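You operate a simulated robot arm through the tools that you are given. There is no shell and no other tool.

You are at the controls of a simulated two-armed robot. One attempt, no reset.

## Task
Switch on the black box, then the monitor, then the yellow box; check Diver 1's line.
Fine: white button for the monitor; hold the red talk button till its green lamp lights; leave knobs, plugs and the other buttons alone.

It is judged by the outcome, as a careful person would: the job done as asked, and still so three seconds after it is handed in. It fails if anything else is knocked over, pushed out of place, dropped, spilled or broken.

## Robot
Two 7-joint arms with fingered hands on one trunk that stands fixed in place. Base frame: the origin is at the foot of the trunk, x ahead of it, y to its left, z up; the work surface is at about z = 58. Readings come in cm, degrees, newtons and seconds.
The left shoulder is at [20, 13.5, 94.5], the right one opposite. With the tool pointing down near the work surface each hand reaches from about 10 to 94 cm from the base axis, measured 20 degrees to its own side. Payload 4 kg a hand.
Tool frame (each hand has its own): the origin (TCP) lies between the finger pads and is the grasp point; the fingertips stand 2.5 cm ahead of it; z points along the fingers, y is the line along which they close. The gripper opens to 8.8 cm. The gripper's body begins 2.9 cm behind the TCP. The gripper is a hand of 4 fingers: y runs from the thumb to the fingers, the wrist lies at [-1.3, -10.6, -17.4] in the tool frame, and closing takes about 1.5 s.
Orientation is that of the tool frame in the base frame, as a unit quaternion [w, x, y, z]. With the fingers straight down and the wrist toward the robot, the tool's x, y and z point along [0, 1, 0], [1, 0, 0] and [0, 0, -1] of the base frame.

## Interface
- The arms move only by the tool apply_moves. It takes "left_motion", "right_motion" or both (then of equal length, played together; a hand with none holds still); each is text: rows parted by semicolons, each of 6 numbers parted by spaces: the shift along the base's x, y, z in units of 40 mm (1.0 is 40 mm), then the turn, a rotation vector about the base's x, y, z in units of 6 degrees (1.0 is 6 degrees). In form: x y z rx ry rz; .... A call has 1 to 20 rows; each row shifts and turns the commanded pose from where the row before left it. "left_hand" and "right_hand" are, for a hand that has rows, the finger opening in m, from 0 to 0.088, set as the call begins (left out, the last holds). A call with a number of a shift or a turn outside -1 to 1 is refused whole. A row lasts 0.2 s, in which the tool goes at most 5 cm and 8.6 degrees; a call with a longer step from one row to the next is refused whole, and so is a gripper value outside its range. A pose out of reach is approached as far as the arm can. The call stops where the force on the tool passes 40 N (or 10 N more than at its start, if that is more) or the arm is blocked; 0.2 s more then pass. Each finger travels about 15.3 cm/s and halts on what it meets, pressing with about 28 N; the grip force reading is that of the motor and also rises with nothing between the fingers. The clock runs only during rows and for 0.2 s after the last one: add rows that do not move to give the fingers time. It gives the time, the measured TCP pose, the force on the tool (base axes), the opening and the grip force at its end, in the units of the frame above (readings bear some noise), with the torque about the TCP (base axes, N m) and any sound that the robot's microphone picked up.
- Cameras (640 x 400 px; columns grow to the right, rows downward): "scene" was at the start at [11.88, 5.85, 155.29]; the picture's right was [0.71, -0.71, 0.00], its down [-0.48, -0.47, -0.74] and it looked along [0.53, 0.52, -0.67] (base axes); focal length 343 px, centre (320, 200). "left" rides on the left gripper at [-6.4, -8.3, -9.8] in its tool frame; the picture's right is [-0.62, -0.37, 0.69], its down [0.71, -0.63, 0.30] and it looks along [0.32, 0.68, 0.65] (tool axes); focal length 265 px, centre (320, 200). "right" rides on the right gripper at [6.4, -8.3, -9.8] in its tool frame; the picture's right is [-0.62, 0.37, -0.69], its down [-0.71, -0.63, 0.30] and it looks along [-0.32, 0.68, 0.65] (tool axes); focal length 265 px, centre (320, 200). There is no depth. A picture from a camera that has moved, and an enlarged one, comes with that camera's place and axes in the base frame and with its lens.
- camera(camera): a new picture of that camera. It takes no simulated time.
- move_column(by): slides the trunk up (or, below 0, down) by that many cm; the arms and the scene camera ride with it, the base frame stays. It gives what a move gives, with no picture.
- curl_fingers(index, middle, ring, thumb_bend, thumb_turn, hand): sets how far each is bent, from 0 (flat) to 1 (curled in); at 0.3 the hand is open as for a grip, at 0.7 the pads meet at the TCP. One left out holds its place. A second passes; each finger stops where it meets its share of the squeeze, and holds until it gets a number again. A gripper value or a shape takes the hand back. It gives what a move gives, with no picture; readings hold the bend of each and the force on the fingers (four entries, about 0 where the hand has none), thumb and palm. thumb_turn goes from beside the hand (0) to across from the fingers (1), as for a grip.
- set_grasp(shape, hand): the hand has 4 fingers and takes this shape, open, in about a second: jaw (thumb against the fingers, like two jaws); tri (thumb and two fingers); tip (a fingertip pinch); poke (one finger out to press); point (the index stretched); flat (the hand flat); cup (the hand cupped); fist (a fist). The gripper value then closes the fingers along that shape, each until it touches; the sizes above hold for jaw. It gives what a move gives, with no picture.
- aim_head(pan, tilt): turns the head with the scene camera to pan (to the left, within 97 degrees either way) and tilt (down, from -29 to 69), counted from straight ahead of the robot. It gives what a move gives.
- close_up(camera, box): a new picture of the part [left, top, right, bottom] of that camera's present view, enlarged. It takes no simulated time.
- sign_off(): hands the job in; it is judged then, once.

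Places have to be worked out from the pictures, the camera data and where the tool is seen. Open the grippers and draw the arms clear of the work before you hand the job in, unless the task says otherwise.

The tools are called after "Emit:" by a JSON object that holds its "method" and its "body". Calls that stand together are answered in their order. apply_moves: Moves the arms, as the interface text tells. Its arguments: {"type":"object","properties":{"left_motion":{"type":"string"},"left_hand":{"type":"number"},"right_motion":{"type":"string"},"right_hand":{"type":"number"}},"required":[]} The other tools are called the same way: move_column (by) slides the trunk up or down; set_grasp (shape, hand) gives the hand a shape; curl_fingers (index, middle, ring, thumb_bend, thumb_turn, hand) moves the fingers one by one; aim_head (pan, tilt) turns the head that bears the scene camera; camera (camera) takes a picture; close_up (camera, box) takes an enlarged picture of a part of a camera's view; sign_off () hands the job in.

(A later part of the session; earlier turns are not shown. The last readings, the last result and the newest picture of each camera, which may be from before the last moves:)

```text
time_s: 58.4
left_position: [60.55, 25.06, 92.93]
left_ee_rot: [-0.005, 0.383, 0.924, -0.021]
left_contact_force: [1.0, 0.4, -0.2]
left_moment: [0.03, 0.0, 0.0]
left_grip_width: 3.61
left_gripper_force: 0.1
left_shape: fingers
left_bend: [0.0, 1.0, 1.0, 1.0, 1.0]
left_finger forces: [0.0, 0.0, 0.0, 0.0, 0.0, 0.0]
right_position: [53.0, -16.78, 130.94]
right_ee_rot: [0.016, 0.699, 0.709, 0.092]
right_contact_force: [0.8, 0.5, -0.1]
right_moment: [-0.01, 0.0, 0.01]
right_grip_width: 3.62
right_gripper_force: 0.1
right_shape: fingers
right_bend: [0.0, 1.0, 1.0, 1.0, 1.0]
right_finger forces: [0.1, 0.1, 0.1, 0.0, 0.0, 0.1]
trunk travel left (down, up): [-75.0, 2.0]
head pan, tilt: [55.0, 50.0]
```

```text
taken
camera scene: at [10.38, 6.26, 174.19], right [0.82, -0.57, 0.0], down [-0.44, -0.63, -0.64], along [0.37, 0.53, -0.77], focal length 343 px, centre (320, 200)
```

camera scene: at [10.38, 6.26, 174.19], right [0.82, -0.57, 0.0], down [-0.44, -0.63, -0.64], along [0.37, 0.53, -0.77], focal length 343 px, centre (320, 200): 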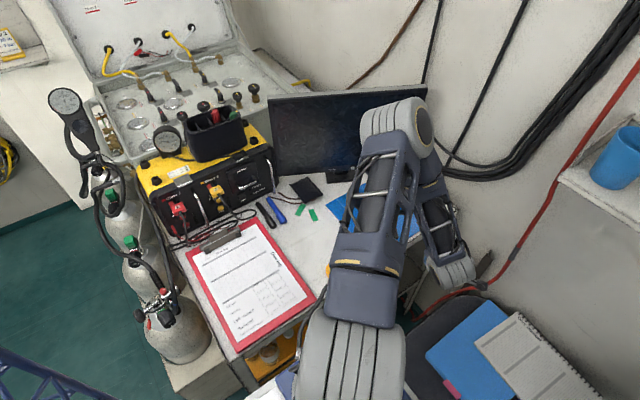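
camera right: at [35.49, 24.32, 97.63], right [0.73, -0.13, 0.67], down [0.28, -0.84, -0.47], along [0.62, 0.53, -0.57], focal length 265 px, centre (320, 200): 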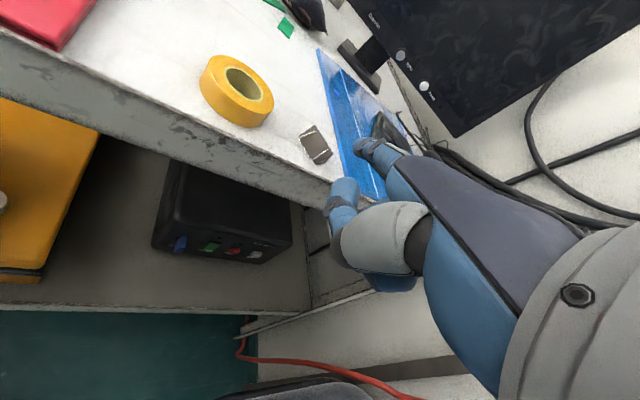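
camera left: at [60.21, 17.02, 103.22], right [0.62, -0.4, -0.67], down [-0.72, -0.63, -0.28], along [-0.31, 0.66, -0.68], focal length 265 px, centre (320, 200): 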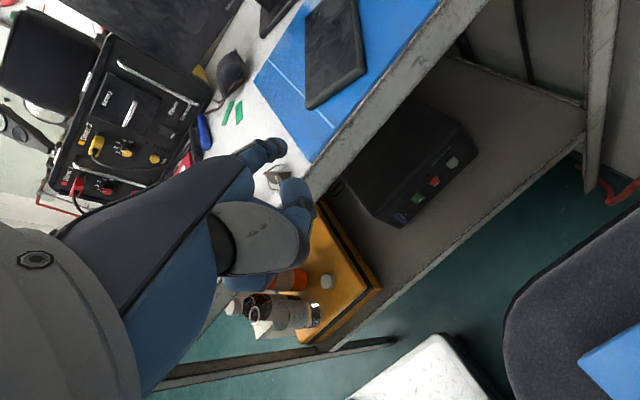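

Even at 45° the left elbow stays leftward, which is bad near the table. With the trunk raised, the right arm can reach across with its elbow up/right if it travels further out; so I park the left hand high over the table first.

Emit:
{"method": "apply_moves", "body": {"left_motion": "0 0 0.9 0 0 0; 0 0.2 0.9 0 0 0; -0.2 0.5 0.9 0 0 0; -0.4 0.8 0.8 0 0 0; -0.4 0.8 0.8 0 0 0; -0.4 0.8 0.8 0 0 0; -0.4 0.8 0.8 0 0 0; -0.4 0.8 0.8 0 0 0; -0.4 0.8 0.8 0 0 0; 0 0 0 0 0 0", "right_motion": "0 0 0 -0.17 0.24 0; 0 0 0 -0.17 0.24 0; 0 0 0 -0.17 0.24 0; 0 0 0 -0.17 0.24 0; 0 0 0 -0.17 0.24 0; 0 0 0 -0.17 0.24 0; 0 0 0 0 0 0; 0 0 0 0 0 0; 0 0 0 0 0 0; 0 0 0 0 0 0"}}

Emit:
{"method": "aim_head", "body": {"pan": 25, "tilt": 50}}

Emit:
{"method": "camera", "body": {"camera": "scene"}}

```text
time_s: 60.6
left_position: [50.12, 46.96, 122.9]
left_ee_rot: [-0.003, 0.382, 0.924, -0.02]
left_contact_force: [0.3, -0.2, -0.1]
left_moment: [0.02, 0.01, 0.01]
left_grip_width: 3.58
left_gripper_force: 0.0
left_shape: fingers
left_bend: [0.0, 1.0, 1.0, 1.0, 1.0]
left_finger forces: [0.0, 0.0, 0.0, 0.0, 0.0, 0.0]
right_position: [53.16, -16.82, 131.1]
right_ee_rot: [0.0, 0.701, 0.713, 0.001]
right_contact_force: [0.4, 1.0, 0.6]
right_moment: [0.01, -0.04, -0.01]
right_grip_width: 3.59
right_gripper_force: 0.1
right_shape: fingers
right_bend: [0.0, 1.0, 1.0, 1.0, 1.0]
right_finger forces: [0.0, 0.0, 0.0, 0.0, 0.0, 0.0]
trunk travel left (down, up): [-75.0, 2.0]
head pan, tilt: [55.0, 50.0]
```

```text
time_s: 61.5
left_position: [50.01, 46.93, 122.98]
left_ee_rot: [-0.004, 0.382, 0.924, -0.022]
left_contact_force: [0.2, 0.1, 0.4]
left_moment: [0.02, 0.0, -0.02]
left_grip_width: 3.61
left_gripper_force: 0.0
left_shape: fingers
left_bend: [0.0, 1.0, 1.0, 1.0, 1.0]
left_finger forces: [0.0, 0.1, 0.0, 0.0, 0.1, 0.0]
right_position: [53.18, -16.82, 131.08]
right_ee_rot: [0.0, 0.702, 0.713, 0.001]
right_contact_force: [-0.1, -0.3, -0.3]
right_moment: [-0.02, 0.0, -0.01]
right_grip_width: 3.59
right_gripper_force: 0.1
right_shape: fingers
right_bend: [0.0, 1.0, 1.0, 1.0, 1.0]
right_finger forces: [0.0, 0.0, 0.1, 0.0, 0.0, 0.1]
trunk travel left (down, up): [-75.0, 2.0]
head pan, tilt: [25.0, 50.0]
```

```text
taken
camera scene: at [12.94, 3.21, 174.19], right [0.42, -0.91, 0.0], down [-0.69, -0.32, -0.64], along [0.58, 0.27, -0.77], focal length 343 px, centre (320, 200)
```

scene: 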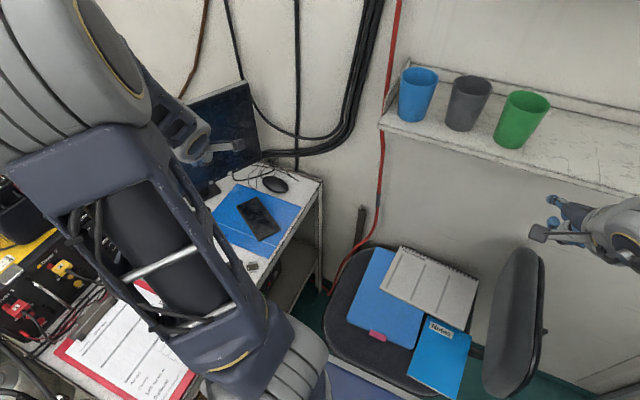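

The left arm is parked. Now the right hand moves out and down in front of the chair with a growing yaw, staying well clear of the cup shelf (front at x≈72, z≈128).

Emit:
{"method": "apply_moves", "body": {"right_motion": "0.1 0.4 -0.7 0 0 0.8; 0.1 0.4 -0.7 0 0 0.8; 0.1 0.4 -0.7 0 0 0.8; 0.1 0.5 -0.7 0 0 0.9; 0.1 0.5 -0.7 0 0 0.9; 0.1 0.5 -0.7 0 0 0.9; 0.1 0.5 -0.6 0 0 0.9; 0.1 0.5 -0.6 0 0 0.9; 0 0 0 0 0 0"}}

Emit:
{"method": "camera", "body": {"camera": "scene"}}

```text
time_s: 63.5
left_position: [50.07, 46.86, 122.96]
left_ee_rot: [-0.005, 0.382, 0.924, -0.021]
left_contact_force: [-0.1, 0.2, 0.2]
left_moment: [-0.01, -0.03, -0.01]
left_grip_width: 3.61
left_gripper_force: 0.1
left_shape: fingers
left_bend: [0.0, 1.0, 1.0, 1.0, 1.0]
left_finger forces: [0.1, 0.0, 0.1, 0.0, 0.1, 0.1]
right_position: [56.56, -1.96, 109.52]
right_ee_rot: [-0.001, 0.403, 0.915, 0.001]
right_contact_force: [0.9, -0.3, -0.5]
right_moment: [-0.02, -0.04, 0.0]
right_grip_width: 3.59
right_gripper_force: 0.0
right_shape: fingers
right_bend: [0.0, 1.0, 1.0, 1.0, 1.0]
right_finger forces: [0.1, 0.1, 0.0, 0.1, 0.0, 0.1]
right hand out of reach, approached as far as the arm can: row 3
trunk travel left (down, up): [-75.0, 2.0]
head pan, tilt: [25.0, 50.0]
```

```text
taken
camera scene: at [12.95, 3.21, 174.18], right [0.42, -0.91, 0.0], down [-0.69, -0.32, -0.64], along [0.58, 0.27, -0.77], focal length 343 px, centre (320, 200)
```

scene: 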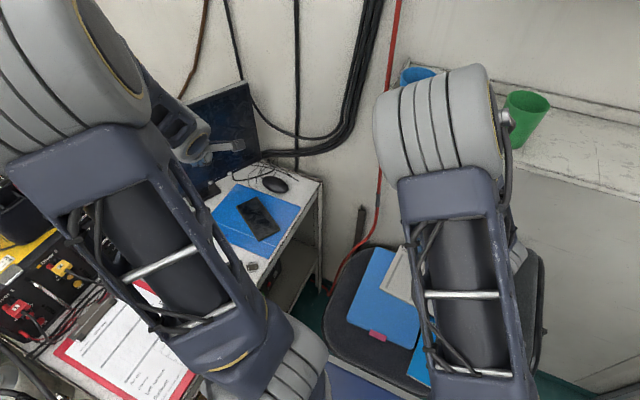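

The right elbow is up and forward, clear of the shelf. Next I bring the right hand toward [54, 22, 88] keeping yaw ≈42°.

Emit:
{"method": "apply_moves", "body": {"right_motion": "-0.08 0.7 -0.65 0 0 0; -0.08 0.7 -0.65 0 0 0; -0.08 0.7 -0.65 0 0 0; -0.08 0.7 -0.65 0 0 0; 0 0 0 0 0 0"}}

Emit:
{"method": "camera", "body": {"camera": "scene"}}

```text
time_s: 64.7
left_position: [50.22, 46.96, 122.91]
left_ee_rot: [-0.005, 0.382, 0.924, -0.021]
left_contact_force: [-0.6, 0.5, -0.5]
left_moment: [0.0, 0.0, -0.01]
left_grip_width: 3.59
left_gripper_force: 0.0
left_shape: fingers
left_bend: [0.0, 1.0, 1.0, 1.0, 1.0]
left_finger forces: [0.0, 0.0, 0.1, 0.1, 0.0, 0.0]
right_position: [55.38, 9.33, 99.04]
right_ee_rot: [0.0, 0.404, 0.915, 0.001]
right_contact_force: [-0.3, -0.4, -0.1]
right_moment: [0.0, 0.02, 0.06]
right_grip_width: 3.58
right_gripper_force: 0.1
right_shape: fingers
right_bend: [0.0, 1.0, 1.0, 1.0, 1.0]
right_finger forces: [0.0, 0.1, 0.0, 0.1, 0.0, 0.1]
trunk travel left (down, up): [-75.0, 2.0]
head pan, tilt: [25.0, 50.0]
```

```text
taken
camera scene: at [12.94, 3.21, 174.19], right [0.42, -0.91, 0.0], down [-0.69, -0.32, -0.64], along [0.58, 0.27, -0.77], focal length 343 px, centre (320, 200)
```

scene: 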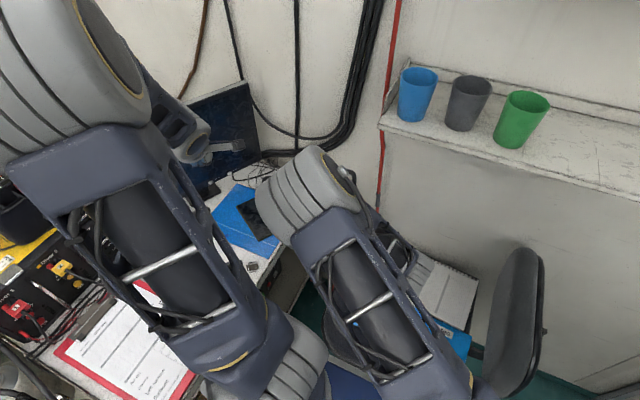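

The right elbow is swinging inward again. I back up and instead take the hand lower on its own (right) side first, so that the elbow falls outward to the right, before sweeping left.

Emit:
{"method": "apply_moves", "body": {"right_motion": "0.08 -0.7 0.65 0 0 0; 0.08 -0.7 0.65 0 0 0; 0.08 -0.7 0.65 0 0 0; 0.08 -0.7 0.4 0 0 -0.4; 0.1 -0.8 0 0 0 -0.6; 0.1 -0.8 0 0 0 -0.8; 0.1 -0.8 0 0 0 -0.8; 0.1 -0.8 0 0 0 -0.8; 0 -0.8 0 0 0 -0.8; 0 -0.8 0 0 0 -0.8; 0 0 0 0 0 0"}}

Emit:
{"method": "camera", "body": {"camera": "scene"}}

```text
time_s: 67.1
left_position: [50.13, 46.88, 123.02]
left_ee_rot: [-0.005, 0.382, 0.924, -0.02]
left_contact_force: [0.2, 0.5, 0.3]
left_moment: [0.02, 0.03, 0.02]
left_grip_width: 3.62
left_gripper_force: 0.2
left_shape: fingers
left_bend: [0.0, 1.0, 1.0, 1.0, 1.0]
left_finger forces: [0.0, 0.0, 0.0, 0.0, 0.0, 0.0]
right_position: [58.21, -21.17, 108.62]
right_ee_rot: [-0.001, 0.628, 0.778, 0.002]
right_contact_force: [-0.1, -0.2, 0.0]
right_moment: [-0.02, -0.02, -0.01]
right_grip_width: 3.57
right_gripper_force: 0.0
right_shape: fingers
right_bend: [0.0, 1.0, 1.0, 1.0, 1.0]
right_finger forces: [0.0, 0.1, 0.0, 0.1, 0.1, 0.0]
trunk travel left (down, up): [-75.0, 2.0]
head pan, tilt: [25.0, 50.0]
```

```text
taken
camera scene: at [12.95, 3.2, 174.19], right [0.42, -0.91, 0.0], down [-0.69, -0.32, -0.64], along [0.58, 0.27, -0.77], focal length 343 px, centre (320, 200)
```

scene: 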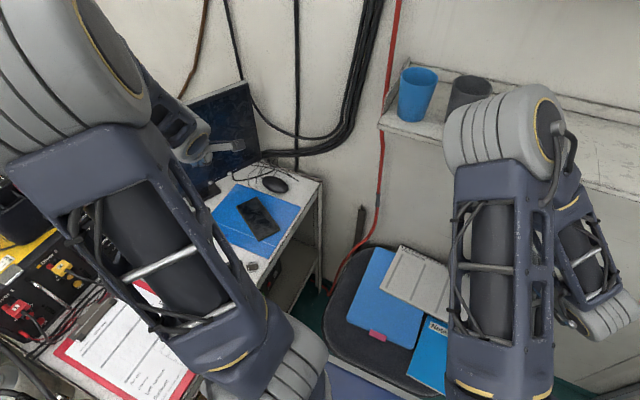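

The elbow is upright now. For the left arm, outward yaw drew the elbow outward, so I turn the right hand outward (yaw ≈ −48°) here to bring the right elbow to the right.

Emit:
{"method": "apply_moves", "body": {"right_motion": "0 0 0 0 0 -1; 0 0 0 0 0 -1; 0 0 0 0 0 -1; 0 0 0 0 0 -1; 0 0 -0.2 0 0 -1; 0 0 -0.2 0 0 -1; 0 0 -0.3 0 0 -1; 0 0 -0.3 0 0 -1; 0 0 -0.3 0 0 -1; 0 0 -0.3 0 0 -1; 0 0 0 0 0 0"}}

Emit:
{"method": "camera", "body": {"camera": "scene"}}

```text
time_s: 69.5
left_position: [50.09, 46.93, 122.92]
left_ee_rot: [-0.005, 0.382, 0.924, -0.02]
left_contact_force: [-0.2, -0.7, 1.0]
left_moment: [0.01, 0.0, -0.01]
left_grip_width: 3.61
left_gripper_force: 0.1
left_shape: fingers
left_bend: [0.0, 1.0, 1.0, 1.0, 1.0]
left_finger forces: [0.1, 0.1, 0.1, 0.0, 0.1, 0.1]
right_position: [58.37, -21.05, 102.18]
right_ee_rot: [0.0, 0.933, 0.36, 0.001]
right_contact_force: [0.0, -0.2, -0.3]
right_moment: [0.0, 0.0, -0.01]
right_grip_width: 3.58
right_gripper_force: 0.0
right_shape: fingers
right_bend: [0.0, 1.0, 1.0, 1.0, 1.0]
right_finger forces: [0.0, 0.0, 0.1, 0.0, 0.0, 0.0]
trunk travel left (down, up): [-75.0, 2.0]
head pan, tilt: [25.0, 50.0]
```

```text
taken
camera scene: at [12.94, 3.2, 174.18], right [0.42, -0.91, 0.0], down [-0.69, -0.32, -0.64], along [0.58, 0.27, -0.77], focal length 343 px, centre (320, 200)
```

scene: 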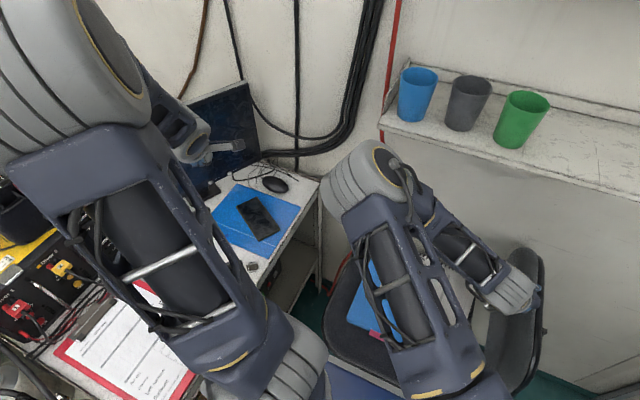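

That swung the elbow inward, so I undo it: I return the right hand up to its earlier pose, and look to the right side for free space for a wider path that never folds the arm.

Emit:
{"method": "apply_moves", "body": {"right_motion": "0 0 0.5 0 0 1; 0 0 0.5 0 0 1; 0 0 0.5 0 0 1; -0.1 0 0.6 0 0 1; -0.1 0.1 0.7 0 0 1; -0.2 0.1 0.8 0 0 1; -0.2 0.2 0.8 0 0 1; -0.3 0.3 0.9 0 0 1; -0.3 0.3 0.9 0 0 0; 0 0 0.9 0 0 0; 0 0 0 0 0 0"}}

Emit:
{"method": "aim_head", "body": {"pan": -40, "tilt": 40}}

Emit:
{"method": "camera", "body": {"camera": "scene"}}

```text
time_s: 71.9
left_position: [49.98, 46.89, 123.04]
left_ee_rot: [-0.004, 0.381, 0.924, -0.021]
left_contact_force: [-0.1, 0.2, 0.5]
left_moment: [-0.04, -0.03, 0.01]
left_grip_width: 3.58
left_gripper_force: 0.1
left_shape: fingers
left_bend: [0.0, 1.0, 1.0, 1.0, 1.0]
left_finger forces: [0.0, 0.0, 0.0, 0.0, 0.1, 0.0]
right_position: [53.5, -17.25, 130.46]
right_ee_rot: [0.0, 0.705, 0.709, 0.001]
right_contact_force: [0.2, 0.7, 0.8]
right_moment: [0.0, 0.03, 0.01]
right_grip_width: 3.59
right_gripper_force: 0.0
right_shape: fingers
right_bend: [0.0, 1.0, 1.0, 1.0, 1.0]
right_finger forces: [0.0, 0.1, 0.0, 0.0, 0.1, 0.0]
trunk travel left (down, up): [-75.0, 2.0]
head pan, tilt: [25.0, 50.0]
```

```text
time_s: 73.3
left_position: [49.99, 46.88, 122.92]
left_ee_rot: [-0.004, 0.381, 0.924, -0.02]
left_contact_force: [-0.7, 0.3, 0.1]
left_moment: [0.04, -0.01, 0.0]
left_grip_width: 3.61
left_gripper_force: 0.1
left_shape: fingers
left_bend: [0.0, 1.0, 1.0, 1.0, 1.0]
left_finger forces: [0.0, 0.1, 0.0, 0.0, 0.1, 0.0]
right_position: [53.49, -17.27, 130.38]
right_ee_rot: [0.0, 0.705, 0.709, 0.001]
right_contact_force: [0.1, 0.6, 0.3]
right_moment: [0.0, 0.01, -0.01]
right_grip_width: 3.57
right_gripper_force: 0.2
right_shape: fingers
right_bend: [0.0, 1.0, 1.0, 1.0, 1.0]
right_finger forces: [0.0, 0.1, 0.1, 0.0, 0.0, 0.0]
trunk travel left (down, up): [-75.0, 2.0]
head pan, tilt: [-40.0, 40.0]
```

```text
taken
camera scene: at [12.48, -5.51, 175.6], right [-0.64, -0.77, 0.0], down [-0.49, 0.41, -0.77], along [0.59, -0.49, -0.64], focal length 343 px, centre (320, 200)
```

scene: 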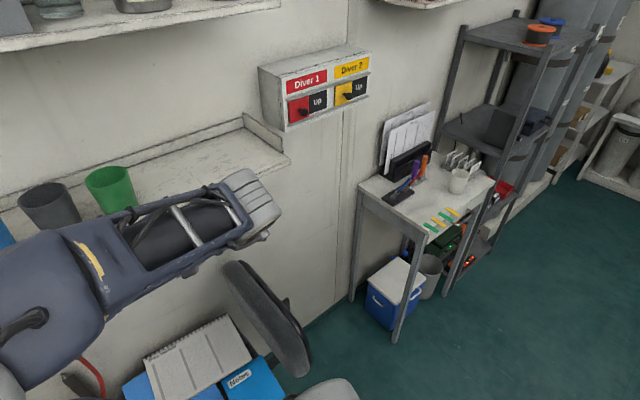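

The right side is free. I move the right arm well out to the right, and then retry the left arm along the path that kept its elbow upright, this time keeping the hand inward.

Emit:
{"method": "apply_moves", "body": {"right_motion": "-0.1 -0.9 0 0 0 -0.3; -0.1 -0.9 0 0 0 -0.3; -0.1 -0.9 0 0 0 -0.3; -0.1 -0.9 0 0 0 -0.3; -0.1 -0.9 0 0 0 -0.3; -0.1 -0.9 0 0 0 -0.3; -0.1 -0.9 0 0 0 -0.3; 0 0 0 0 0 0"}}

Emit:
{"method": "apply_moves", "body": {"left_motion": "0.2 -0.8 0.4 0 0 -0.5; 0.2 -0.8 0.4 0 0 -0.5; 0.2 -0.8 0.4 0 0 -0.5; 0.2 -0.8 0.3 0 0 -0.5; 0.2 -0.8 0.2 0 0 -0.5; 0.2 -0.8 0 0 0 -0.5; 0.2 -0.8 0 0 0 -0.5; 0.2 -0.8 0 0 0 -0.5; 0 0 0 0 0 0"}}

Emit:
{"method": "aim_head", "body": {"pan": 35, "tilt": 45}}

Emit:
{"method": "camera", "body": {"camera": "scene"}}

```text
time_s: 75.1
left_position: [50.14, 47.0, 122.9]
left_ee_rot: [-0.003, 0.382, 0.924, -0.021]
left_contact_force: [-0.8, 0.9, -0.1]
left_moment: [0.01, 0.03, -0.01]
left_grip_width: 3.63
left_gripper_force: 0.1
left_shape: fingers
left_bend: [0.0, 1.0, 1.0, 1.0, 1.0]
left_finger forces: [0.1, 0.0, 0.1, 0.1, 0.0, 0.1]
right_position: [50.65, -42.48, 130.51]
right_ee_rot: [-0.001, 0.778, 0.628, 0.003]
right_contact_force: [-0.4, 0.1, -0.2]
right_moment: [0.01, -0.01, 0.03]
right_grip_width: 3.59
right_gripper_force: 0.1
right_shape: fingers
right_bend: [0.0, 1.0, 1.0, 1.0, 1.0]
right_finger forces: [0.1, 0.0, 0.1, 0.0, 0.1, 0.1]
trunk travel left (down, up): [-75.0, 2.0]
head pan, tilt: [-40.0, 40.0]
```

```text
time_s: 77.1
left_position: [56.7, 21.06, 129.63]
left_ee_rot: [-0.008, 0.566, 0.824, -0.019]
left_contact_force: [-1.1, 0.2, -0.2]
left_moment: [0.01, -0.03, -0.01]
left_grip_width: 3.62
left_gripper_force: 0.1
left_shape: fingers
left_bend: [0.0, 1.0, 1.0, 1.0, 1.0]
left_finger forces: [0.1, 0.1, 0.0, 0.0, 0.1, 0.0]
right_position: [50.52, -42.49, 130.57]
right_ee_rot: [0.0, 0.779, 0.627, 0.001]
right_contact_force: [-0.7, -0.2, 0.8]
right_moment: [-0.05, 0.02, -0.03]
right_grip_width: 3.59
right_gripper_force: 0.1
right_shape: fingers
right_bend: [0.0, 1.0, 1.0, 1.0, 1.0]
right_finger forces: [0.0, 0.0, 0.1, 0.0, 0.0, 0.1]
trunk travel left (down, up): [-75.0, 2.0]
head pan, tilt: [-40.0, 40.0]
```

```text
time_s: 78.5
left_position: [56.85, 21.18, 129.55]
left_ee_rot: [-0.009, 0.566, 0.824, -0.019]
left_contact_force: [-0.5, -0.4, 0.1]
left_moment: [-0.03, -0.01, -0.01]
left_grip_width: 3.62
left_gripper_force: 0.0
left_shape: fingers
left_bend: [0.0, 1.0, 1.0, 1.0, 1.0]
left_finger forces: [0.0, 0.0, 0.0, 0.0, 0.1, 0.0]
right_position: [50.65, -42.44, 130.49]
right_ee_rot: [0.001, 0.779, 0.627, 0.001]
right_contact_force: [0.2, 0.6, 0.3]
right_moment: [0.0, -0.02, -0.01]
right_grip_width: 3.6
right_gripper_force: 0.0
right_shape: fingers
right_bend: [0.0, 1.0, 1.0, 1.0, 1.0]
right_finger forces: [0.1, 0.1, 0.0, 0.1, 0.0, 0.0]
trunk travel left (down, up): [-75.0, 2.0]
head pan, tilt: [35.0, 45.0]
```

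```text
taken
camera scene: at [12.63, 4.61, 174.88], right [0.57, -0.82, 0.0], down [-0.58, -0.41, -0.71], along [0.58, 0.41, -0.71], focal length 343 px, centre (320, 200)
```

scene: 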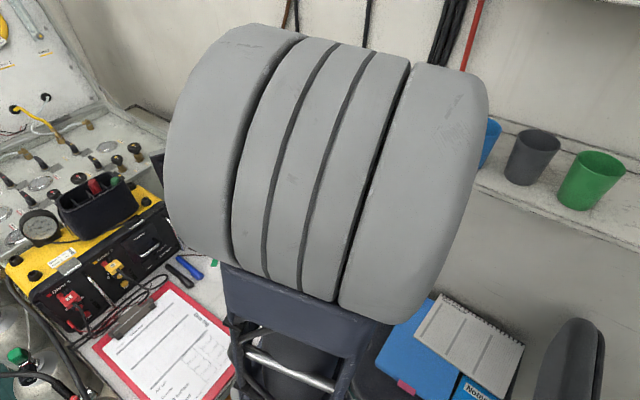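

The left elbow is upright in the middle now. I lower the hand with a slight inward move and watch where the elbow goes.

Emit:
{"method": "apply_moves", "body": {"left_motion": "0.2 -0.25 -0.8 0 0 0; 0.2 -0.25 -0.8 0 0 0; 0.2 -0.25 -0.8 0 0 0; 0.2 -0.25 -0.8 0 0 0; 0.2 -0.25 -0.8 0 0 0; 0.2 -0.25 -0.8 0 0 0; 0 0 0 0 0 0"}}

Emit:
{"method": "camera", "body": {"camera": "scene"}}

```text
time_s: 80.1
left_position: [61.21, 15.89, 111.14]
left_ee_rot: [-0.008, 0.565, 0.825, -0.019]
left_contact_force: [-0.1, -0.4, 0.0]
left_moment: [0.0, -0.05, 0.01]
left_grip_width: 3.61
left_gripper_force: 0.1
left_shape: fingers
left_bend: [0.0, 1.0, 1.0, 1.0, 1.0]
left_finger forces: [0.0, 0.0, 0.0, 0.0, 0.1, 0.0]
left hand out of reach, approached as far as the arm can: row 1, 2
right_position: [50.6, -42.5, 130.53]
right_ee_rot: [0.0, 0.779, 0.627, 0.001]
right_contact_force: [-0.3, -0.1, 1.1]
right_moment: [0.03, 0.03, 0.0]
right_grip_width: 3.58
right_gripper_force: 0.0
right_shape: fingers
right_bend: [0.0, 1.0, 1.0, 1.0, 1.0]
right_finger forces: [0.0, 0.0, 0.0, 0.0, 0.0, 0.0]
trunk travel left (down, up): [-75.0, 2.0]
head pan, tilt: [35.0, 45.0]
```

```text
taken
camera scene: at [12.63, 4.61, 174.87], right [0.57, -0.82, 0.0], down [-0.58, -0.41, -0.71], along [0.58, 0.41, -0.71], focal length 343 px, centre (320, 200)
```

scene: 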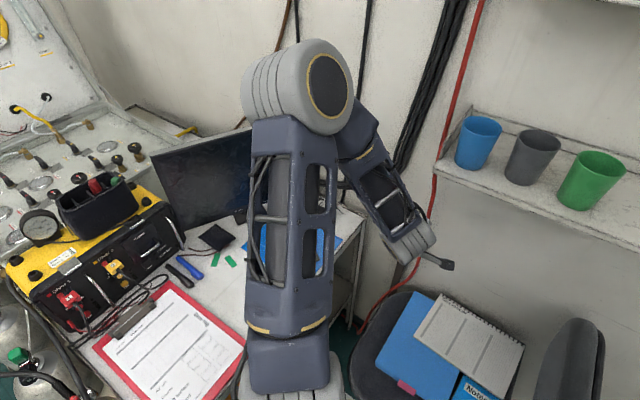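

The elbow leans left as the hand goes down. I test how pure yaw changes move it: first turning back up to yaw 60° in place.

Emit:
{"method": "apply_moves", "body": {"left_motion": "0 0 0 0 0 1; 0 0 0 0 0 1; 0 0 0 0 0 1; 0 0 0 0 0 1; 0 0 0 0 0 1; 0 0 0 0 0 1; 0 0 0 0 0 0"}}

Emit:
{"method": "camera", "body": {"camera": "scene"}}

```text
time_s: 81.7
left_position: [60.82, 15.88, 111.56]
left_ee_rot: [-0.002, 0.282, 0.959, -0.021]
left_contact_force: [0.2, -0.4, 0.1]
left_moment: [-0.01, 0.0, 0.05]
left_grip_width: 3.61
left_gripper_force: 0.0
left_shape: fingers
left_bend: [0.0, 1.0, 1.0, 1.0, 1.0]
left_finger forces: [0.0, 0.0, 0.1, 0.1, 0.0, 0.0]
right_position: [50.53, -42.47, 130.58]
right_ee_rot: [0.0, 0.779, 0.627, 0.001]
right_contact_force: [-1.0, 0.3, -1.0]
right_moment: [-0.01, 0.0, -0.01]
right_grip_width: 3.6
right_gripper_force: 0.0
right_shape: fingers
right_bend: [0.0, 1.0, 1.0, 1.0, 1.0]
right_finger forces: [0.1, 0.0, 0.0, 0.0, 0.0, 0.0]
trunk travel left (down, up): [-75.0, 2.0]
head pan, tilt: [35.0, 45.0]
```

```text
taken
camera scene: at [12.63, 4.61, 174.88], right [0.57, -0.82, 0.0], down [-0.58, -0.41, -0.71], along [0.58, 0.41, -0.71], focal length 343 px, centre (320, 200)
```

scene: 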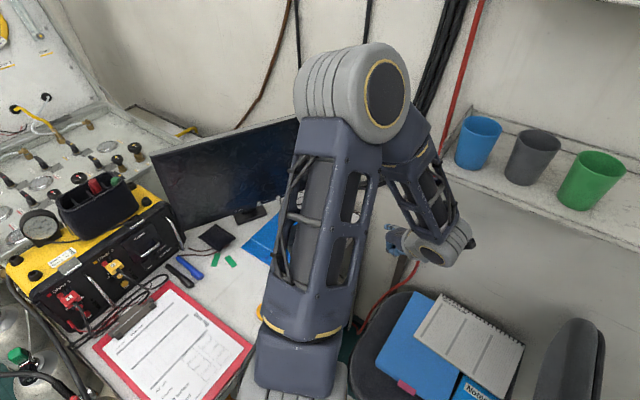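

Turning yaw up moves the elbow to the right. I now move the hand further inward (−y) and forward to see if the elbow passes to the right of vertical.

Emit:
{"method": "apply_moves", "body": {"left_motion": "0.1 -0.7 0 0 0 0.5; 0.1 -0.7 0 0 0 0.5; 0.1 -0.7 0 0 0 0.5; 0.1 -0.7 0 0 0 0.5; 0.1 -0.7 0 0 0 0.5; 0 0 0 0 0 0"}}

Emit:
{"method": "camera", "body": {"camera": "scene"}}

```text
time_s: 83.1
left_position: [62.85, 1.76, 111.5]
left_ee_rot: [0.001, 0.155, 0.988, -0.021]
left_contact_force: [0.9, 0.8, 1.0]
left_moment: [0.0, 0.02, -0.01]
left_grip_width: 3.61
left_gripper_force: 0.2
left_shape: fingers
left_bend: [0.0, 1.0, 1.0, 1.0, 1.0]
left_finger forces: [0.0, 0.0, 0.0, 0.0, 0.0, 0.0]
right_position: [50.67, -42.59, 130.44]
right_ee_rot: [0.001, 0.779, 0.627, 0.0]
right_contact_force: [-1.2, -0.3, 0.4]
right_moment: [0.02, 0.04, -0.07]
right_grip_width: 3.61
right_gripper_force: 0.0
right_shape: fingers
right_bend: [0.0, 1.0, 1.0, 1.0, 1.0]
right_finger forces: [0.1, 0.0, 0.1, 0.0, 0.1, 0.0]
trunk travel left (down, up): [-75.0, 2.0]
head pan, tilt: [35.0, 45.0]
```

```text
taken
camera scene: at [12.63, 4.6, 174.88], right [0.57, -0.82, 0.0], down [-0.58, -0.41, -0.71], along [0.58, 0.41, -0.71], focal length 343 px, centre (320, 200)
```

scene: 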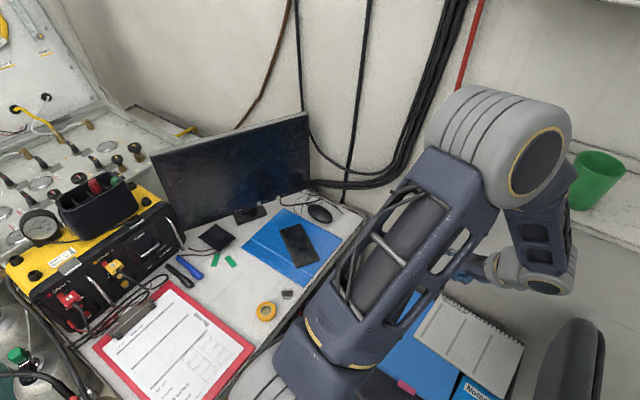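

The left elbow still trails to the left. Let me check how the right arm lies now, since its original elbow-out posture is the one suited for the low box.

Emit:
{"method": "aim_head", "body": {"pan": -50, "tilt": 50}}

Emit:
{"method": "camera", "body": {"camera": "scene"}}

```text
time_s: 84.7
left_position: [62.92, 1.89, 111.61]
left_ee_rot: [0.0, 0.156, 0.988, -0.022]
left_contact_force: [0.0, 0.8, 0.0]
left_moment: [0.0, -0.01, 0.02]
left_grip_width: 3.6
left_gripper_force: 0.2
left_shape: fingers
left_bend: [0.0, 1.0, 1.0, 1.0, 1.0]
left_finger forces: [0.0, 0.0, 0.0, 0.1, 0.0, 0.0]
right_position: [50.64, -42.57, 130.43]
right_ee_rot: [0.001, 0.779, 0.627, 0.001]
right_contact_force: [-0.2, -0.2, -0.6]
right_moment: [0.04, -0.02, -0.02]
right_grip_width: 3.6
right_gripper_force: 0.1
right_shape: fingers
right_bend: [0.0, 1.0, 1.0, 1.0, 1.0]
right_finger forces: [0.1, 0.0, 0.1, 0.1, 0.1, 0.0]
trunk travel left (down, up): [-75.0, 2.0]
head pan, tilt: [-50.0, 50.0]
```

```text
taken
camera scene: at [10.92, -5.95, 174.19], right [-0.77, -0.64, 0.0], down [-0.49, 0.59, -0.64], along [0.41, -0.49, -0.77], focal length 343 px, centre (320, 200)
```

scene: 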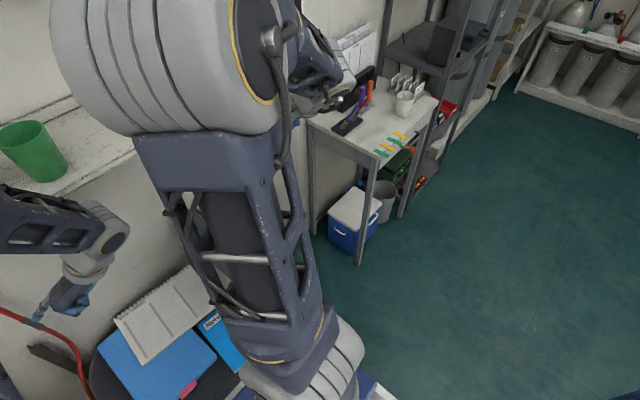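

Both elbows go right when the hand's yaw is increased. So: park the left arm over the table again, then turn the right hand to a high yaw (≈90°) while up high so its elbow falls to the right before descending.

Emit:
{"method": "apply_moves", "body": {"left_motion": "-0.1 0.7 0 0 0 -0.5; -0.1 0.7 0.1 0 0 -0.5; -0.1 0.7 0.3 0 0 -0.5; -0.1 0.7 0.5 0 0 -0.5; -0.2 0.8 0.5 0 0 -0.5; -0.2 0.8 0.5 0 0 0; -0.2 0.8 0.5 0 0 0; -0.2 0.8 0.3 0 0 0; -0.3 0.8 0 0 0 0; -0.3 0.8 0 0 0 0; -0.3 0.8 0 0 0 0; -0.3 0.8 0 0 0 0; 0 0.8 0 0 0 0; 0 0 0 0 0 0"}}

Emit:
{"method": "apply_moves", "body": {"right_motion": "0 0.3 -0.1 0 0 1; 0 0.3 -0.1 0 0 1; 0 0.3 -0.1 0 0 1; 0 0.3 -0.1 0 0 1; 0 0.3 -0.1 0 0 1; 0 0.3 -0.1 0 0 1; 0 0.3 -0.1 0 0 1; 0 0.3 -0.1 0 0 1; 0 0.3 -0.1 0 0 1; 0 0.3 -0.1 0 0 1; 0 0.3 0 0 0 1; 0 0.3 0 0 0 1; 0 0.3 0 0 0 1; 0 0.3 0 0 0 1; 0 0.3 0 0 0 1; 0 0.3 0 0 0 1; 0 0.3 0 0 0 1; 0 0 0 0 0 0"}}

Emit:
{"method": "aim_head", "body": {"pan": -15, "tilt": 50}}

Emit:
{"method": "camera", "body": {"camera": "scene"}}

```text
time_s: 87.7
left_position: [53.45, 41.65, 122.38]
left_ee_rot: [-0.001, 0.282, 0.959, -0.021]
left_contact_force: [-0.4, -0.3, 0.3]
left_moment: [-0.04, 0.0, -0.01]
left_grip_width: 3.61
left_gripper_force: 0.1
left_shape: fingers
left_bend: [0.0, 1.0, 1.0, 1.0, 1.0]
left_finger forces: [0.0, 0.0, 0.0, 0.0, 0.0, 0.0]
right_position: [50.51, -42.45, 130.58]
right_ee_rot: [0.0, 0.779, 0.627, 0.001]
right_contact_force: [1.0, -0.4, 0.5]
right_moment: [0.03, 0.04, -0.01]
right_grip_width: 3.61
right_gripper_force: 0.1
right_shape: fingers
right_bend: [0.0, 1.0, 1.0, 1.0, 1.0]
right_finger forces: [0.1, 0.0, 0.0, 0.1, 0.0, 0.0]
trunk travel left (down, up): [-75.0, 2.0]
head pan, tilt: [-50.0, 50.0]
```

```text
time_s: 91.5
left_position: [53.52, 41.67, 122.45]
left_ee_rot: [-0.003, 0.284, 0.959, -0.022]
left_contact_force: [-0.4, -0.4, 0.1]
left_moment: [0.0, -0.01, -0.01]
left_grip_width: 3.62
left_gripper_force: 0.1
left_shape: fingers
left_bend: [0.0, 1.0, 1.0, 1.0, 1.0]
left_finger forces: [0.1, 0.0, 0.0, 0.1, 0.1, 0.1]
right_position: [50.67, -21.83, 126.54]
right_ee_rot: [-0.001, 0.002, 1.0, 0.001]
right_contact_force: [0.1, 0.3, -0.6]
right_moment: [-0.02, -0.01, -0.04]
right_grip_width: 3.58
right_gripper_force: 0.1
right_shape: fingers
right_bend: [0.0, 1.0, 1.0, 1.0, 1.0]
right_finger forces: [0.0, 0.0, 0.0, 0.0, 0.0, 0.1]
trunk travel left (down, up): [-75.0, 2.0]
head pan, tilt: [-50.0, 50.0]
```

```text
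time_s: 92.5
left_position: [53.53, 41.77, 122.45]
left_ee_rot: [-0.003, 0.284, 0.959, -0.022]
left_contact_force: [-0.7, -0.3, 0.1]
left_moment: [0.0, -0.02, 0.01]
left_grip_width: 3.61
left_gripper_force: 0.0
left_shape: fingers
left_bend: [0.0, 1.0, 1.0, 1.0, 1.0]
left_finger forces: [0.1, 0.0, 0.1, 0.0, 0.0, 0.0]
right_position: [50.67, -21.94, 126.32]
right_ee_rot: [-0.001, 0.003, 1.0, 0.001]
right_contact_force: [1.0, 0.8, -0.1]
right_moment: [0.04, -0.01, -0.01]
right_grip_width: 3.59
right_gripper_force: 0.1
right_shape: fingers
right_bend: [0.0, 1.0, 1.0, 1.0, 1.0]
right_finger forces: [0.0, 0.1, 0.1, 0.0, 0.0, 0.0]
trunk travel left (down, up): [-75.0, 2.0]
head pan, tilt: [-15.0, 50.0]
```

```text
taken
camera scene: at [13.4, -2.05, 174.19], right [-0.26, -0.97, 0.0], down [-0.74, 0.2, -0.64], along [0.62, -0.17, -0.77], focal length 343 px, centre (320, 200)
```

scene: 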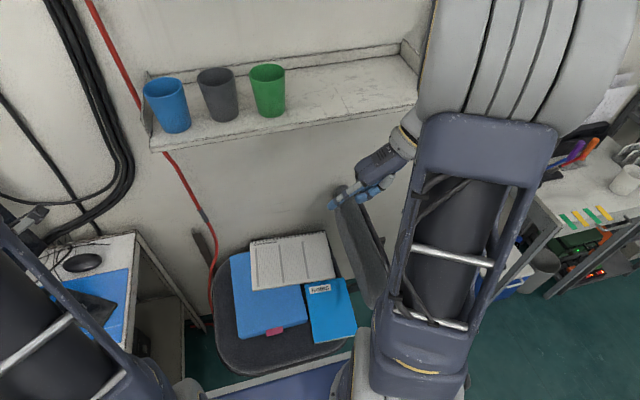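

The right elbow is now up and to the right with the finger pointing left. I descend here on the right side and check the elbow again.

Emit:
{"method": "apply_moves", "body": {"right_motion": "0.15 0 -0.8 0 0 0; 0.15 0 -0.8 0 0 0; 0.15 0 -0.8 0 0 0; 0.15 0 -0.8 0 0 0; 0.15 0 -0.8 0 0 0; 0.15 0 -0.8 0 0 0; 0 0 0 0 0 0"}}

Emit:
{"method": "camera", "body": {"camera": "scene"}}

```text
time_s: 94.1
left_position: [53.49, 41.56, 122.57]
left_ee_rot: [-0.002, 0.283, 0.959, -0.021]
left_contact_force: [-0.9, 0.3, 1.0]
left_moment: [0.05, 0.02, 0.04]
left_grip_width: 3.61
left_gripper_force: 0.0
left_shape: fingers
left_bend: [0.0, 1.0, 1.0, 1.0, 1.0]
left_finger forces: [0.1, 0.0, 0.1, 0.0, 0.1, 0.0]
right_position: [54.29, -21.91, 107.27]
right_ee_rot: [0.0, 0.003, 1.0, 0.002]
right_contact_force: [0.3, -0.3, 1.3]
right_moment: [-0.03, -0.01, 0.0]
right_grip_width: 3.56
right_gripper_force: 0.0
right_shape: fingers
right_bend: [0.0, 1.0, 1.0, 1.0, 1.0]
right_finger forces: [0.0, 0.1, 0.0, 0.0, 0.1, 0.1]
trunk travel left (down, up): [-75.0, 2.0]
head pan, tilt: [-15.0, 50.0]
```

```text
taken
camera scene: at [13.4, -2.05, 174.18], right [-0.26, -0.97, 0.0], down [-0.74, 0.2, -0.64], along [0.62, -0.17, -0.77], focal length 343 px, centre (320, 200)
```

scene: 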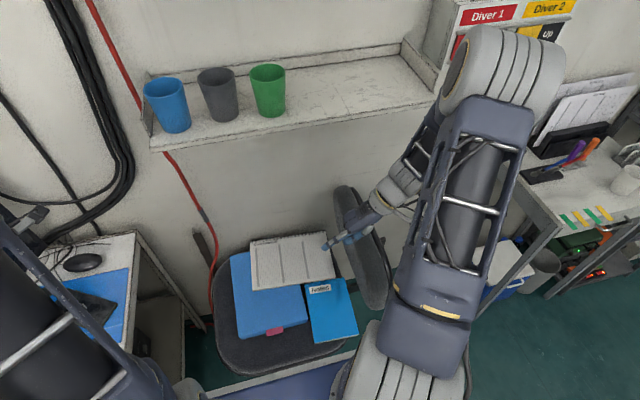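

Elbow is nicely to the right. I sweep left and lower over the chair (books top at z≈63), going slightly forward to keep the arm unfolded.

Emit:
{"method": "apply_moves", "body": {"right_motion": "0.25 0.5 -0.6 0 0 0; 0.25 0.6 -0.6 0 0 0; 0.25 0.7 -0.5 0 0 0; 0.2 0.7 -0.5 0 0 0; 0.2 0.7 -0.5 0 0 0; 0 0.7 -0.5 0 0 0; 0 0 0 0 0 0"}}

Emit:
{"method": "camera", "body": {"camera": "scene"}}

```text
time_s: 95.7
left_position: [53.4, 41.57, 122.47]
left_ee_rot: [-0.003, 0.283, 0.959, -0.021]
left_contact_force: [1.1, -0.4, 0.2]
left_moment: [-0.02, -0.01, 0.04]
left_grip_width: 3.61
left_gripper_force: 0.0
left_shape: fingers
left_bend: [0.0, 1.0, 1.0, 1.0, 1.0]
left_finger forces: [0.0, 0.0, 0.0, 0.0, 0.0, 0.0]
right_position: [58.68, -6.02, 94.59]
right_ee_rot: [-0.001, 0.002, 1.0, 0.001]
right_contact_force: [-0.7, 0.2, 0.4]
right_moment: [0.03, -0.01, 0.01]
right_grip_width: 3.61
right_gripper_force: 0.1
right_shape: fingers
right_bend: [0.0, 1.0, 1.0, 1.0, 1.0]
right_finger forces: [0.0, 0.0, 0.1, 0.0, 0.0, 0.0]
trunk travel left (down, up): [-75.0, 2.0]
head pan, tilt: [-15.0, 50.0]
```

```text
taken
camera scene: at [13.4, -2.05, 174.18], right [-0.26, -0.97, 0.0], down [-0.74, 0.2, -0.64], along [0.62, -0.17, -0.77], focal length 343 px, centre (320, 200)
```

scene: 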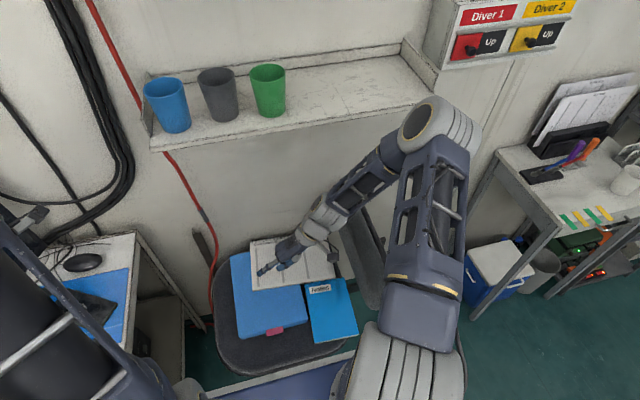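

The right arm is in a good posture. I continue left and down toward the gap in front of the table.

Emit:
{"method": "apply_moves", "body": {"right_motion": "-0.06 0.7 -0.5 0 0 0; -0.06 0.7 -0.5 0 0 0; -0.06 0.7 -0.5 0 0 0; -0.06 0.7 -0.5 0 0 0; -0.06 0.7 -0.5 0 0 0; -0.06 0.7 -0.5 0 0 0; -0.06 0.7 -0.5 0 0 0; 0 0 0 0 0 0"}}

Emit:
{"method": "aim_head", "body": {"pan": 10, "tilt": 55}}

Emit:
{"method": "camera", "body": {"camera": "scene"}}

Emit:
{"method": "camera", "body": {"camera": "right"}}

```text
time_s: 97.5
left_position: [53.53, 41.63, 122.58]
left_ee_rot: [-0.003, 0.283, 0.959, -0.021]
left_contact_force: [-0.5, 0.3, 0.4]
left_moment: [-0.01, 0.01, -0.02]
left_grip_width: 3.58
left_gripper_force: 0.1
left_shape: fingers
left_bend: [0.0, 1.0, 1.0, 1.0, 1.0]
left_finger forces: [0.0, 0.0, 0.0, 0.0, 0.1, 0.1]
right_position: [56.74, 13.04, 80.23]
right_ee_rot: [-0.001, 0.003, 1.0, 0.001]
right_contact_force: [-0.2, 0.2, -0.8]
right_moment: [-0.02, -0.01, -0.01]
right_grip_width: 3.59
right_gripper_force: 0.1
right_shape: fingers
right_bend: [0.0, 1.0, 1.0, 1.0, 1.0]
right_finger forces: [0.0, 0.0, 0.1, 0.1, 0.1, 0.1]
trunk travel left (down, up): [-75.0, 2.0]
head pan, tilt: [-15.0, 50.0]
```

```text
time_s: 98.4
left_position: [53.46, 41.66, 122.48]
left_ee_rot: [-0.003, 0.283, 0.959, -0.021]
left_contact_force: [0.3, 0.5, -0.3]
left_moment: [0.02, -0.03, 0.0]
left_grip_width: 3.61
left_gripper_force: 0.0
left_shape: fingers
left_bend: [0.0, 1.0, 1.0, 1.0, 1.0]
left_finger forces: [0.0, 0.1, 0.1, 0.0, 0.0, 0.1]
right_position: [56.86, 13.2, 80.34]
right_ee_rot: [-0.001, 0.003, 1.0, 0.001]
right_contact_force: [-0.2, -0.5, 0.0]
right_moment: [0.01, 0.02, -0.01]
right_grip_width: 3.61
right_gripper_force: 0.0
right_shape: fingers
right_bend: [0.0, 1.0, 1.0, 1.0, 1.0]
right_finger forces: [0.0, 0.1, 0.1, 0.0, 0.0, 0.1]
trunk travel left (down, up): [-75.0, 2.0]
head pan, tilt: [10.0, 55.0]
```

```text
taken
camera scene: at [13.07, 1.2, 173.54], right [0.17, -0.98, 0.0], down [-0.81, -0.14, -0.57], along [0.56, 0.1, -0.82], focal length 343 px, centre (320, 200)
```

scene: 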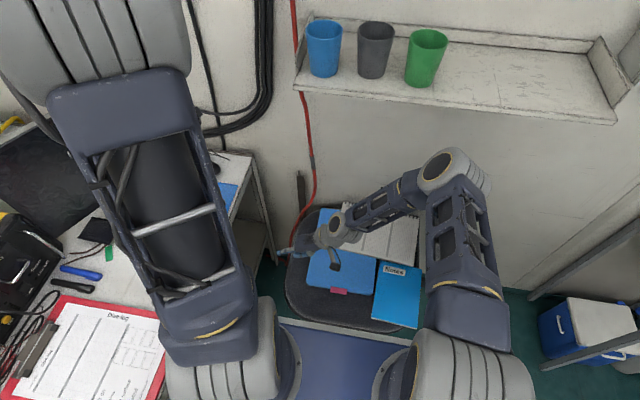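

```text
taken
camera right: at [50.38, 4.83, 90.06], right [0.62, 0.36, 0.69], down [0.71, -0.63, -0.31], along [0.33, 0.68, -0.65], focal length 265 px, centre (320, 200)
```

right: 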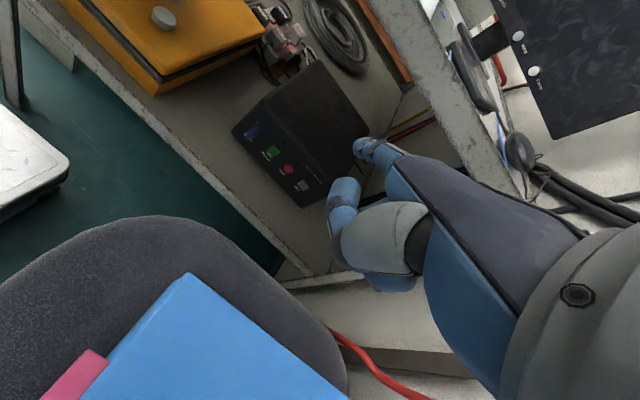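

The right hand is over the chair's front with a good view. I enlarge the black box's panel again to refine the rocker's place.

Emit:
{"method": "close_up", "body": {"camera": "right", "box": [225, 110, 335, 200]}}

```text
4.44 times, centred on (280, 155) of right
camera zoom: at [50.38, 4.83, 90.06], right [0.62, 0.36, 0.69], down [0.71, -0.63, -0.31], along [0.33, 0.68, -0.65], focal length 1180 px, centre (498, 400)
```

zoom: 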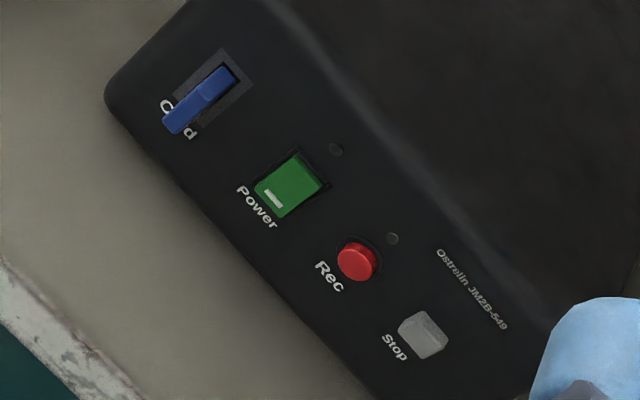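

Rocker centre ≈[55.4, 47.4, 48.3], its lower (marked) half ≈ z 47; a card sticks out ~5 cm to its left. I go down through the gap between chair and table edge to just in front of the panel.

Emit:
{"method": "apply_moves", "body": {"right_motion": "0 0.85 -0.6 0 0 0; 0 0.85 -0.6 0 0 0; 0 0.85 -0.6 0 0 0; 0 0.85 -0.6 0 0 0; 0 0.3 -0.9 0 0 0; 0 0.3 -0.9 0 0 0; 0 0.3 -0.9 0 0 0; 0 0.3 -0.9 0 0 0; 0 0.3 -0.7 0 0 0; 0 0 0 0 0 0"}}

Emit:
{"method": "camera", "body": {"camera": "right"}}

Emit:
{"method": "camera", "body": {"camera": "scene"}}

```text
time_s: 100.6
left_position: [53.48, 41.66, 122.5]
left_ee_rot: [-0.003, 0.284, 0.959, -0.021]
left_contact_force: [-0.5, -0.2, 0.0]
left_moment: [0.01, 0.01, -0.01]
left_grip_width: 3.6
left_gripper_force: 0.1
left_shape: fingers
left_bend: [0.0, 1.0, 1.0, 1.0, 1.0]
left_finger forces: [0.1, 0.0, 0.0, 0.1, 0.0, 0.0]
right_position: [56.69, 27.62, 67.27]
right_ee_rot: [-0.007, 0.001, 1.0, -0.005]
right_contact_force: [-0.2, 0.0, 0.2]
right_moment: [0.03, 0.0, -0.03]
right_grip_width: 3.6
right_gripper_force: 0.1
right_shape: fingers
right_bend: [0.0, 1.0, 1.0, 1.0, 1.0]
right_finger forces: [0.0, 0.0, 0.0, 0.0, 0.1, 0.0]
right hand out of reach, approached as far as the arm can: row 5, 6, 7, 8, 9
trunk travel left (down, up): [-75.0, 2.0]
head pan, tilt: [10.0, 55.0]
```

```text
taken
camera right: at [50.27, 19.34, 77.13], right [0.63, 0.37, 0.68], down [0.71, -0.63, -0.31], along [0.32, 0.68, -0.66], focal length 265 px, centre (320, 200)
```

right: 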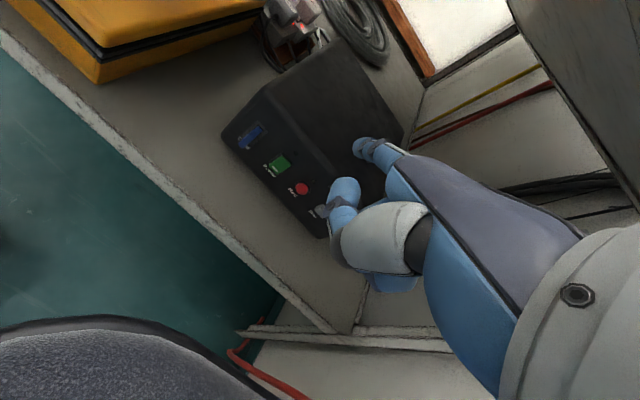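

```text
taken
camera scene: at [13.07, 1.21, 173.53], right [0.17, -0.98, 0.0], down [-0.81, -0.14, -0.57], along [0.56, 0.1, -0.82], focal length 343 px, centre (320, 200)
```

scene: 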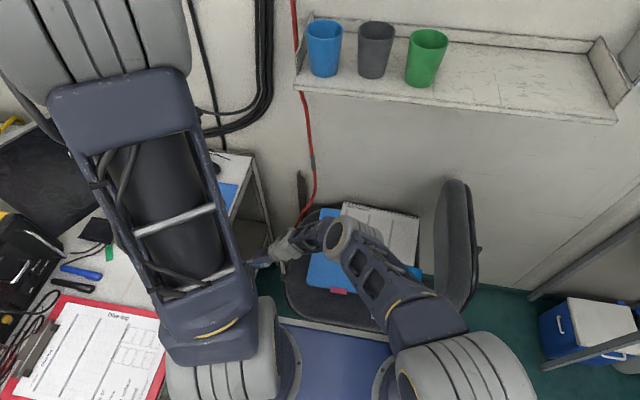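

The arm is simply at full stretch here with the trunk raised; it needs a lower shoulder. I lift both hands, then lower the trunk by 24 cm.

Emit:
{"method": "apply_moves", "body": {"left_motion": "0 0 0.8 0 0 0; 0 0 0.8 0 0 0; 0 0 0.8 0 0 0; 0 0 0.8 0 0 0; 0 0 0.8 0 0 0; 0 0 0 0 0 0; 0 0 0 0 0 0; 0 0 0 0 0 0", "right_motion": "0 -0.5 0.7 0 0 0; 0 -0.4 0.9 0 0 0; 0 -0.4 0.9 0 0 0; 0 -0.3 0.9 0 0 0; 0 -0.3 0.9 0 0 0; 0 -0.3 0.9 0 0 0; 0 -0.2 0.9 0 0 0; 0 0 0 0 0 0"}}

Emit:
{"method": "camera", "body": {"camera": "scene"}}

```text
time_s: 102.4
left_position: [53.53, 41.73, 138.29]
left_ee_rot: [-0.002, 0.282, 0.959, -0.021]
left_contact_force: [1.0, 0.4, 0.6]
left_moment: [0.0, 0.01, 0.01]
left_grip_width: 3.61
left_gripper_force: 0.1
left_shape: fingers
left_bend: [0.0, 1.0, 1.0, 1.0, 1.0]
left_finger forces: [0.0, 0.1, 0.0, 0.0, 0.0, 0.1]
right_position: [56.05, 18.11, 91.58]
right_ee_rot: [-0.001, 0.003, 1.0, 0.001]
right_contact_force: [0.3, -1.2, 0.2]
right_moment: [-0.06, -0.03, -0.02]
right_grip_width: 3.59
right_gripper_force: 0.1
right_shape: fingers
right_bend: [0.0, 1.0, 1.0, 1.0, 1.0]
right_finger forces: [0.0, 0.0, 0.0, 0.0, 0.0, 0.0]
trunk travel left (down, up): [-75.0, 2.0]
head pan, tilt: [10.0, 55.0]
```

```text
taken
camera scene: at [13.06, 1.2, 173.53], right [0.17, -0.98, 0.0], down [-0.81, -0.14, -0.57], along [0.56, 0.1, -0.82], focal length 343 px, centre (320, 200)
```

scene: 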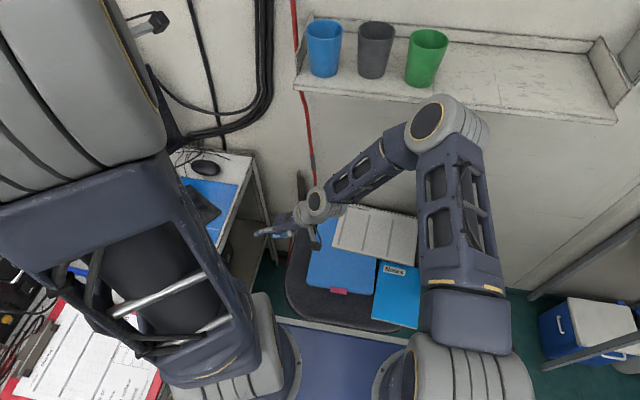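

Right hand is at z≈91.6; I raise it a little more for clearance above the chair and then lower the trunk by 24 cm.

Emit:
{"method": "apply_moves", "body": {"right_motion": "0 0 0.8 0 0 0; 0 0 0.8 0 0 0; 0 0 0 0 0 0"}}

Emit:
{"method": "move_column", "body": {"by": -24}}

Emit:
{"method": "camera", "body": {"camera": "scene"}}

```text
time_s: 103.2
left_position: [53.73, 41.78, 138.26]
left_ee_rot: [-0.003, 0.283, 0.959, -0.021]
left_contact_force: [-0.2, 0.6, -0.6]
left_moment: [0.01, 0.04, 0.02]
left_grip_width: 3.59
left_gripper_force: 0.1
left_shape: fingers
left_bend: [0.0, 1.0, 1.0, 1.0, 1.0]
left_finger forces: [0.0, 0.0, 0.1, 0.1, 0.0, 0.1]
right_position: [56.11, 17.82, 98.22]
right_ee_rot: [-0.001, 0.003, 1.0, 0.001]
right_contact_force: [-0.6, 0.6, -0.1]
right_moment: [0.01, 0.01, -0.01]
right_grip_width: 3.57
right_gripper_force: 0.0
right_shape: fingers
right_bend: [0.0, 1.0, 1.0, 1.0, 1.0]
right_finger forces: [0.1, 0.1, 0.0, 0.1, 0.1, 0.1]
trunk travel left (down, up): [-75.0, 2.0]
head pan, tilt: [10.0, 55.0]
```

```text
time_s: 105.7
left_position: [53.51, 41.8, 114.25]
left_ee_rot: [-0.002, 0.283, 0.959, -0.022]
left_contact_force: [0.3, -0.3, -0.1]
left_moment: [0.0, 0.04, 0.0]
left_grip_width: 3.62
left_gripper_force: 0.0
left_shape: fingers
left_bend: [0.0, 1.0, 1.0, 1.0, 1.0]
left_finger forces: [0.0, 0.0, 0.0, 0.0, 0.0, 0.0]
right_position: [56.04, 17.79, 74.32]
right_ee_rot: [-0.001, 0.002, 1.0, 0.0]
right_contact_force: [0.3, 0.7, -0.8]
right_moment: [0.0, 0.0, -0.02]
right_grip_width: 3.6
right_gripper_force: 0.1
right_shape: fingers
right_bend: [0.0, 1.0, 1.0, 1.0, 1.0]
right_finger forces: [0.0, 0.0, 0.0, 0.0, 0.0, 0.1]
trunk travel left (down, up): [-51.0, 26.0]
head pan, tilt: [10.0, 55.0]
```

```text
taken
camera scene: at [13.07, 1.2, 149.54], right [0.17, -0.98, 0.0], down [-0.81, -0.14, -0.57], along [0.56, 0.1, -0.82], focal length 343 px, centre (320, 200)
```

scene: 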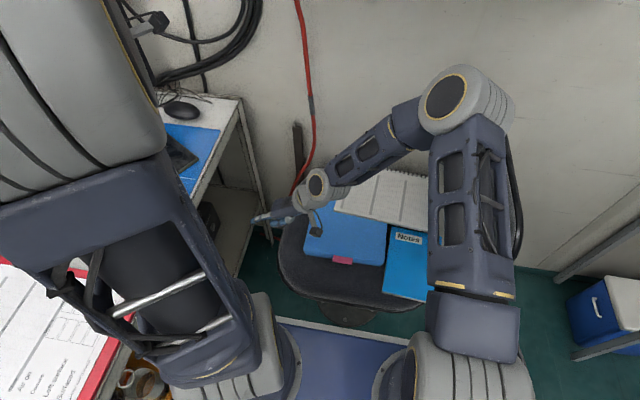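

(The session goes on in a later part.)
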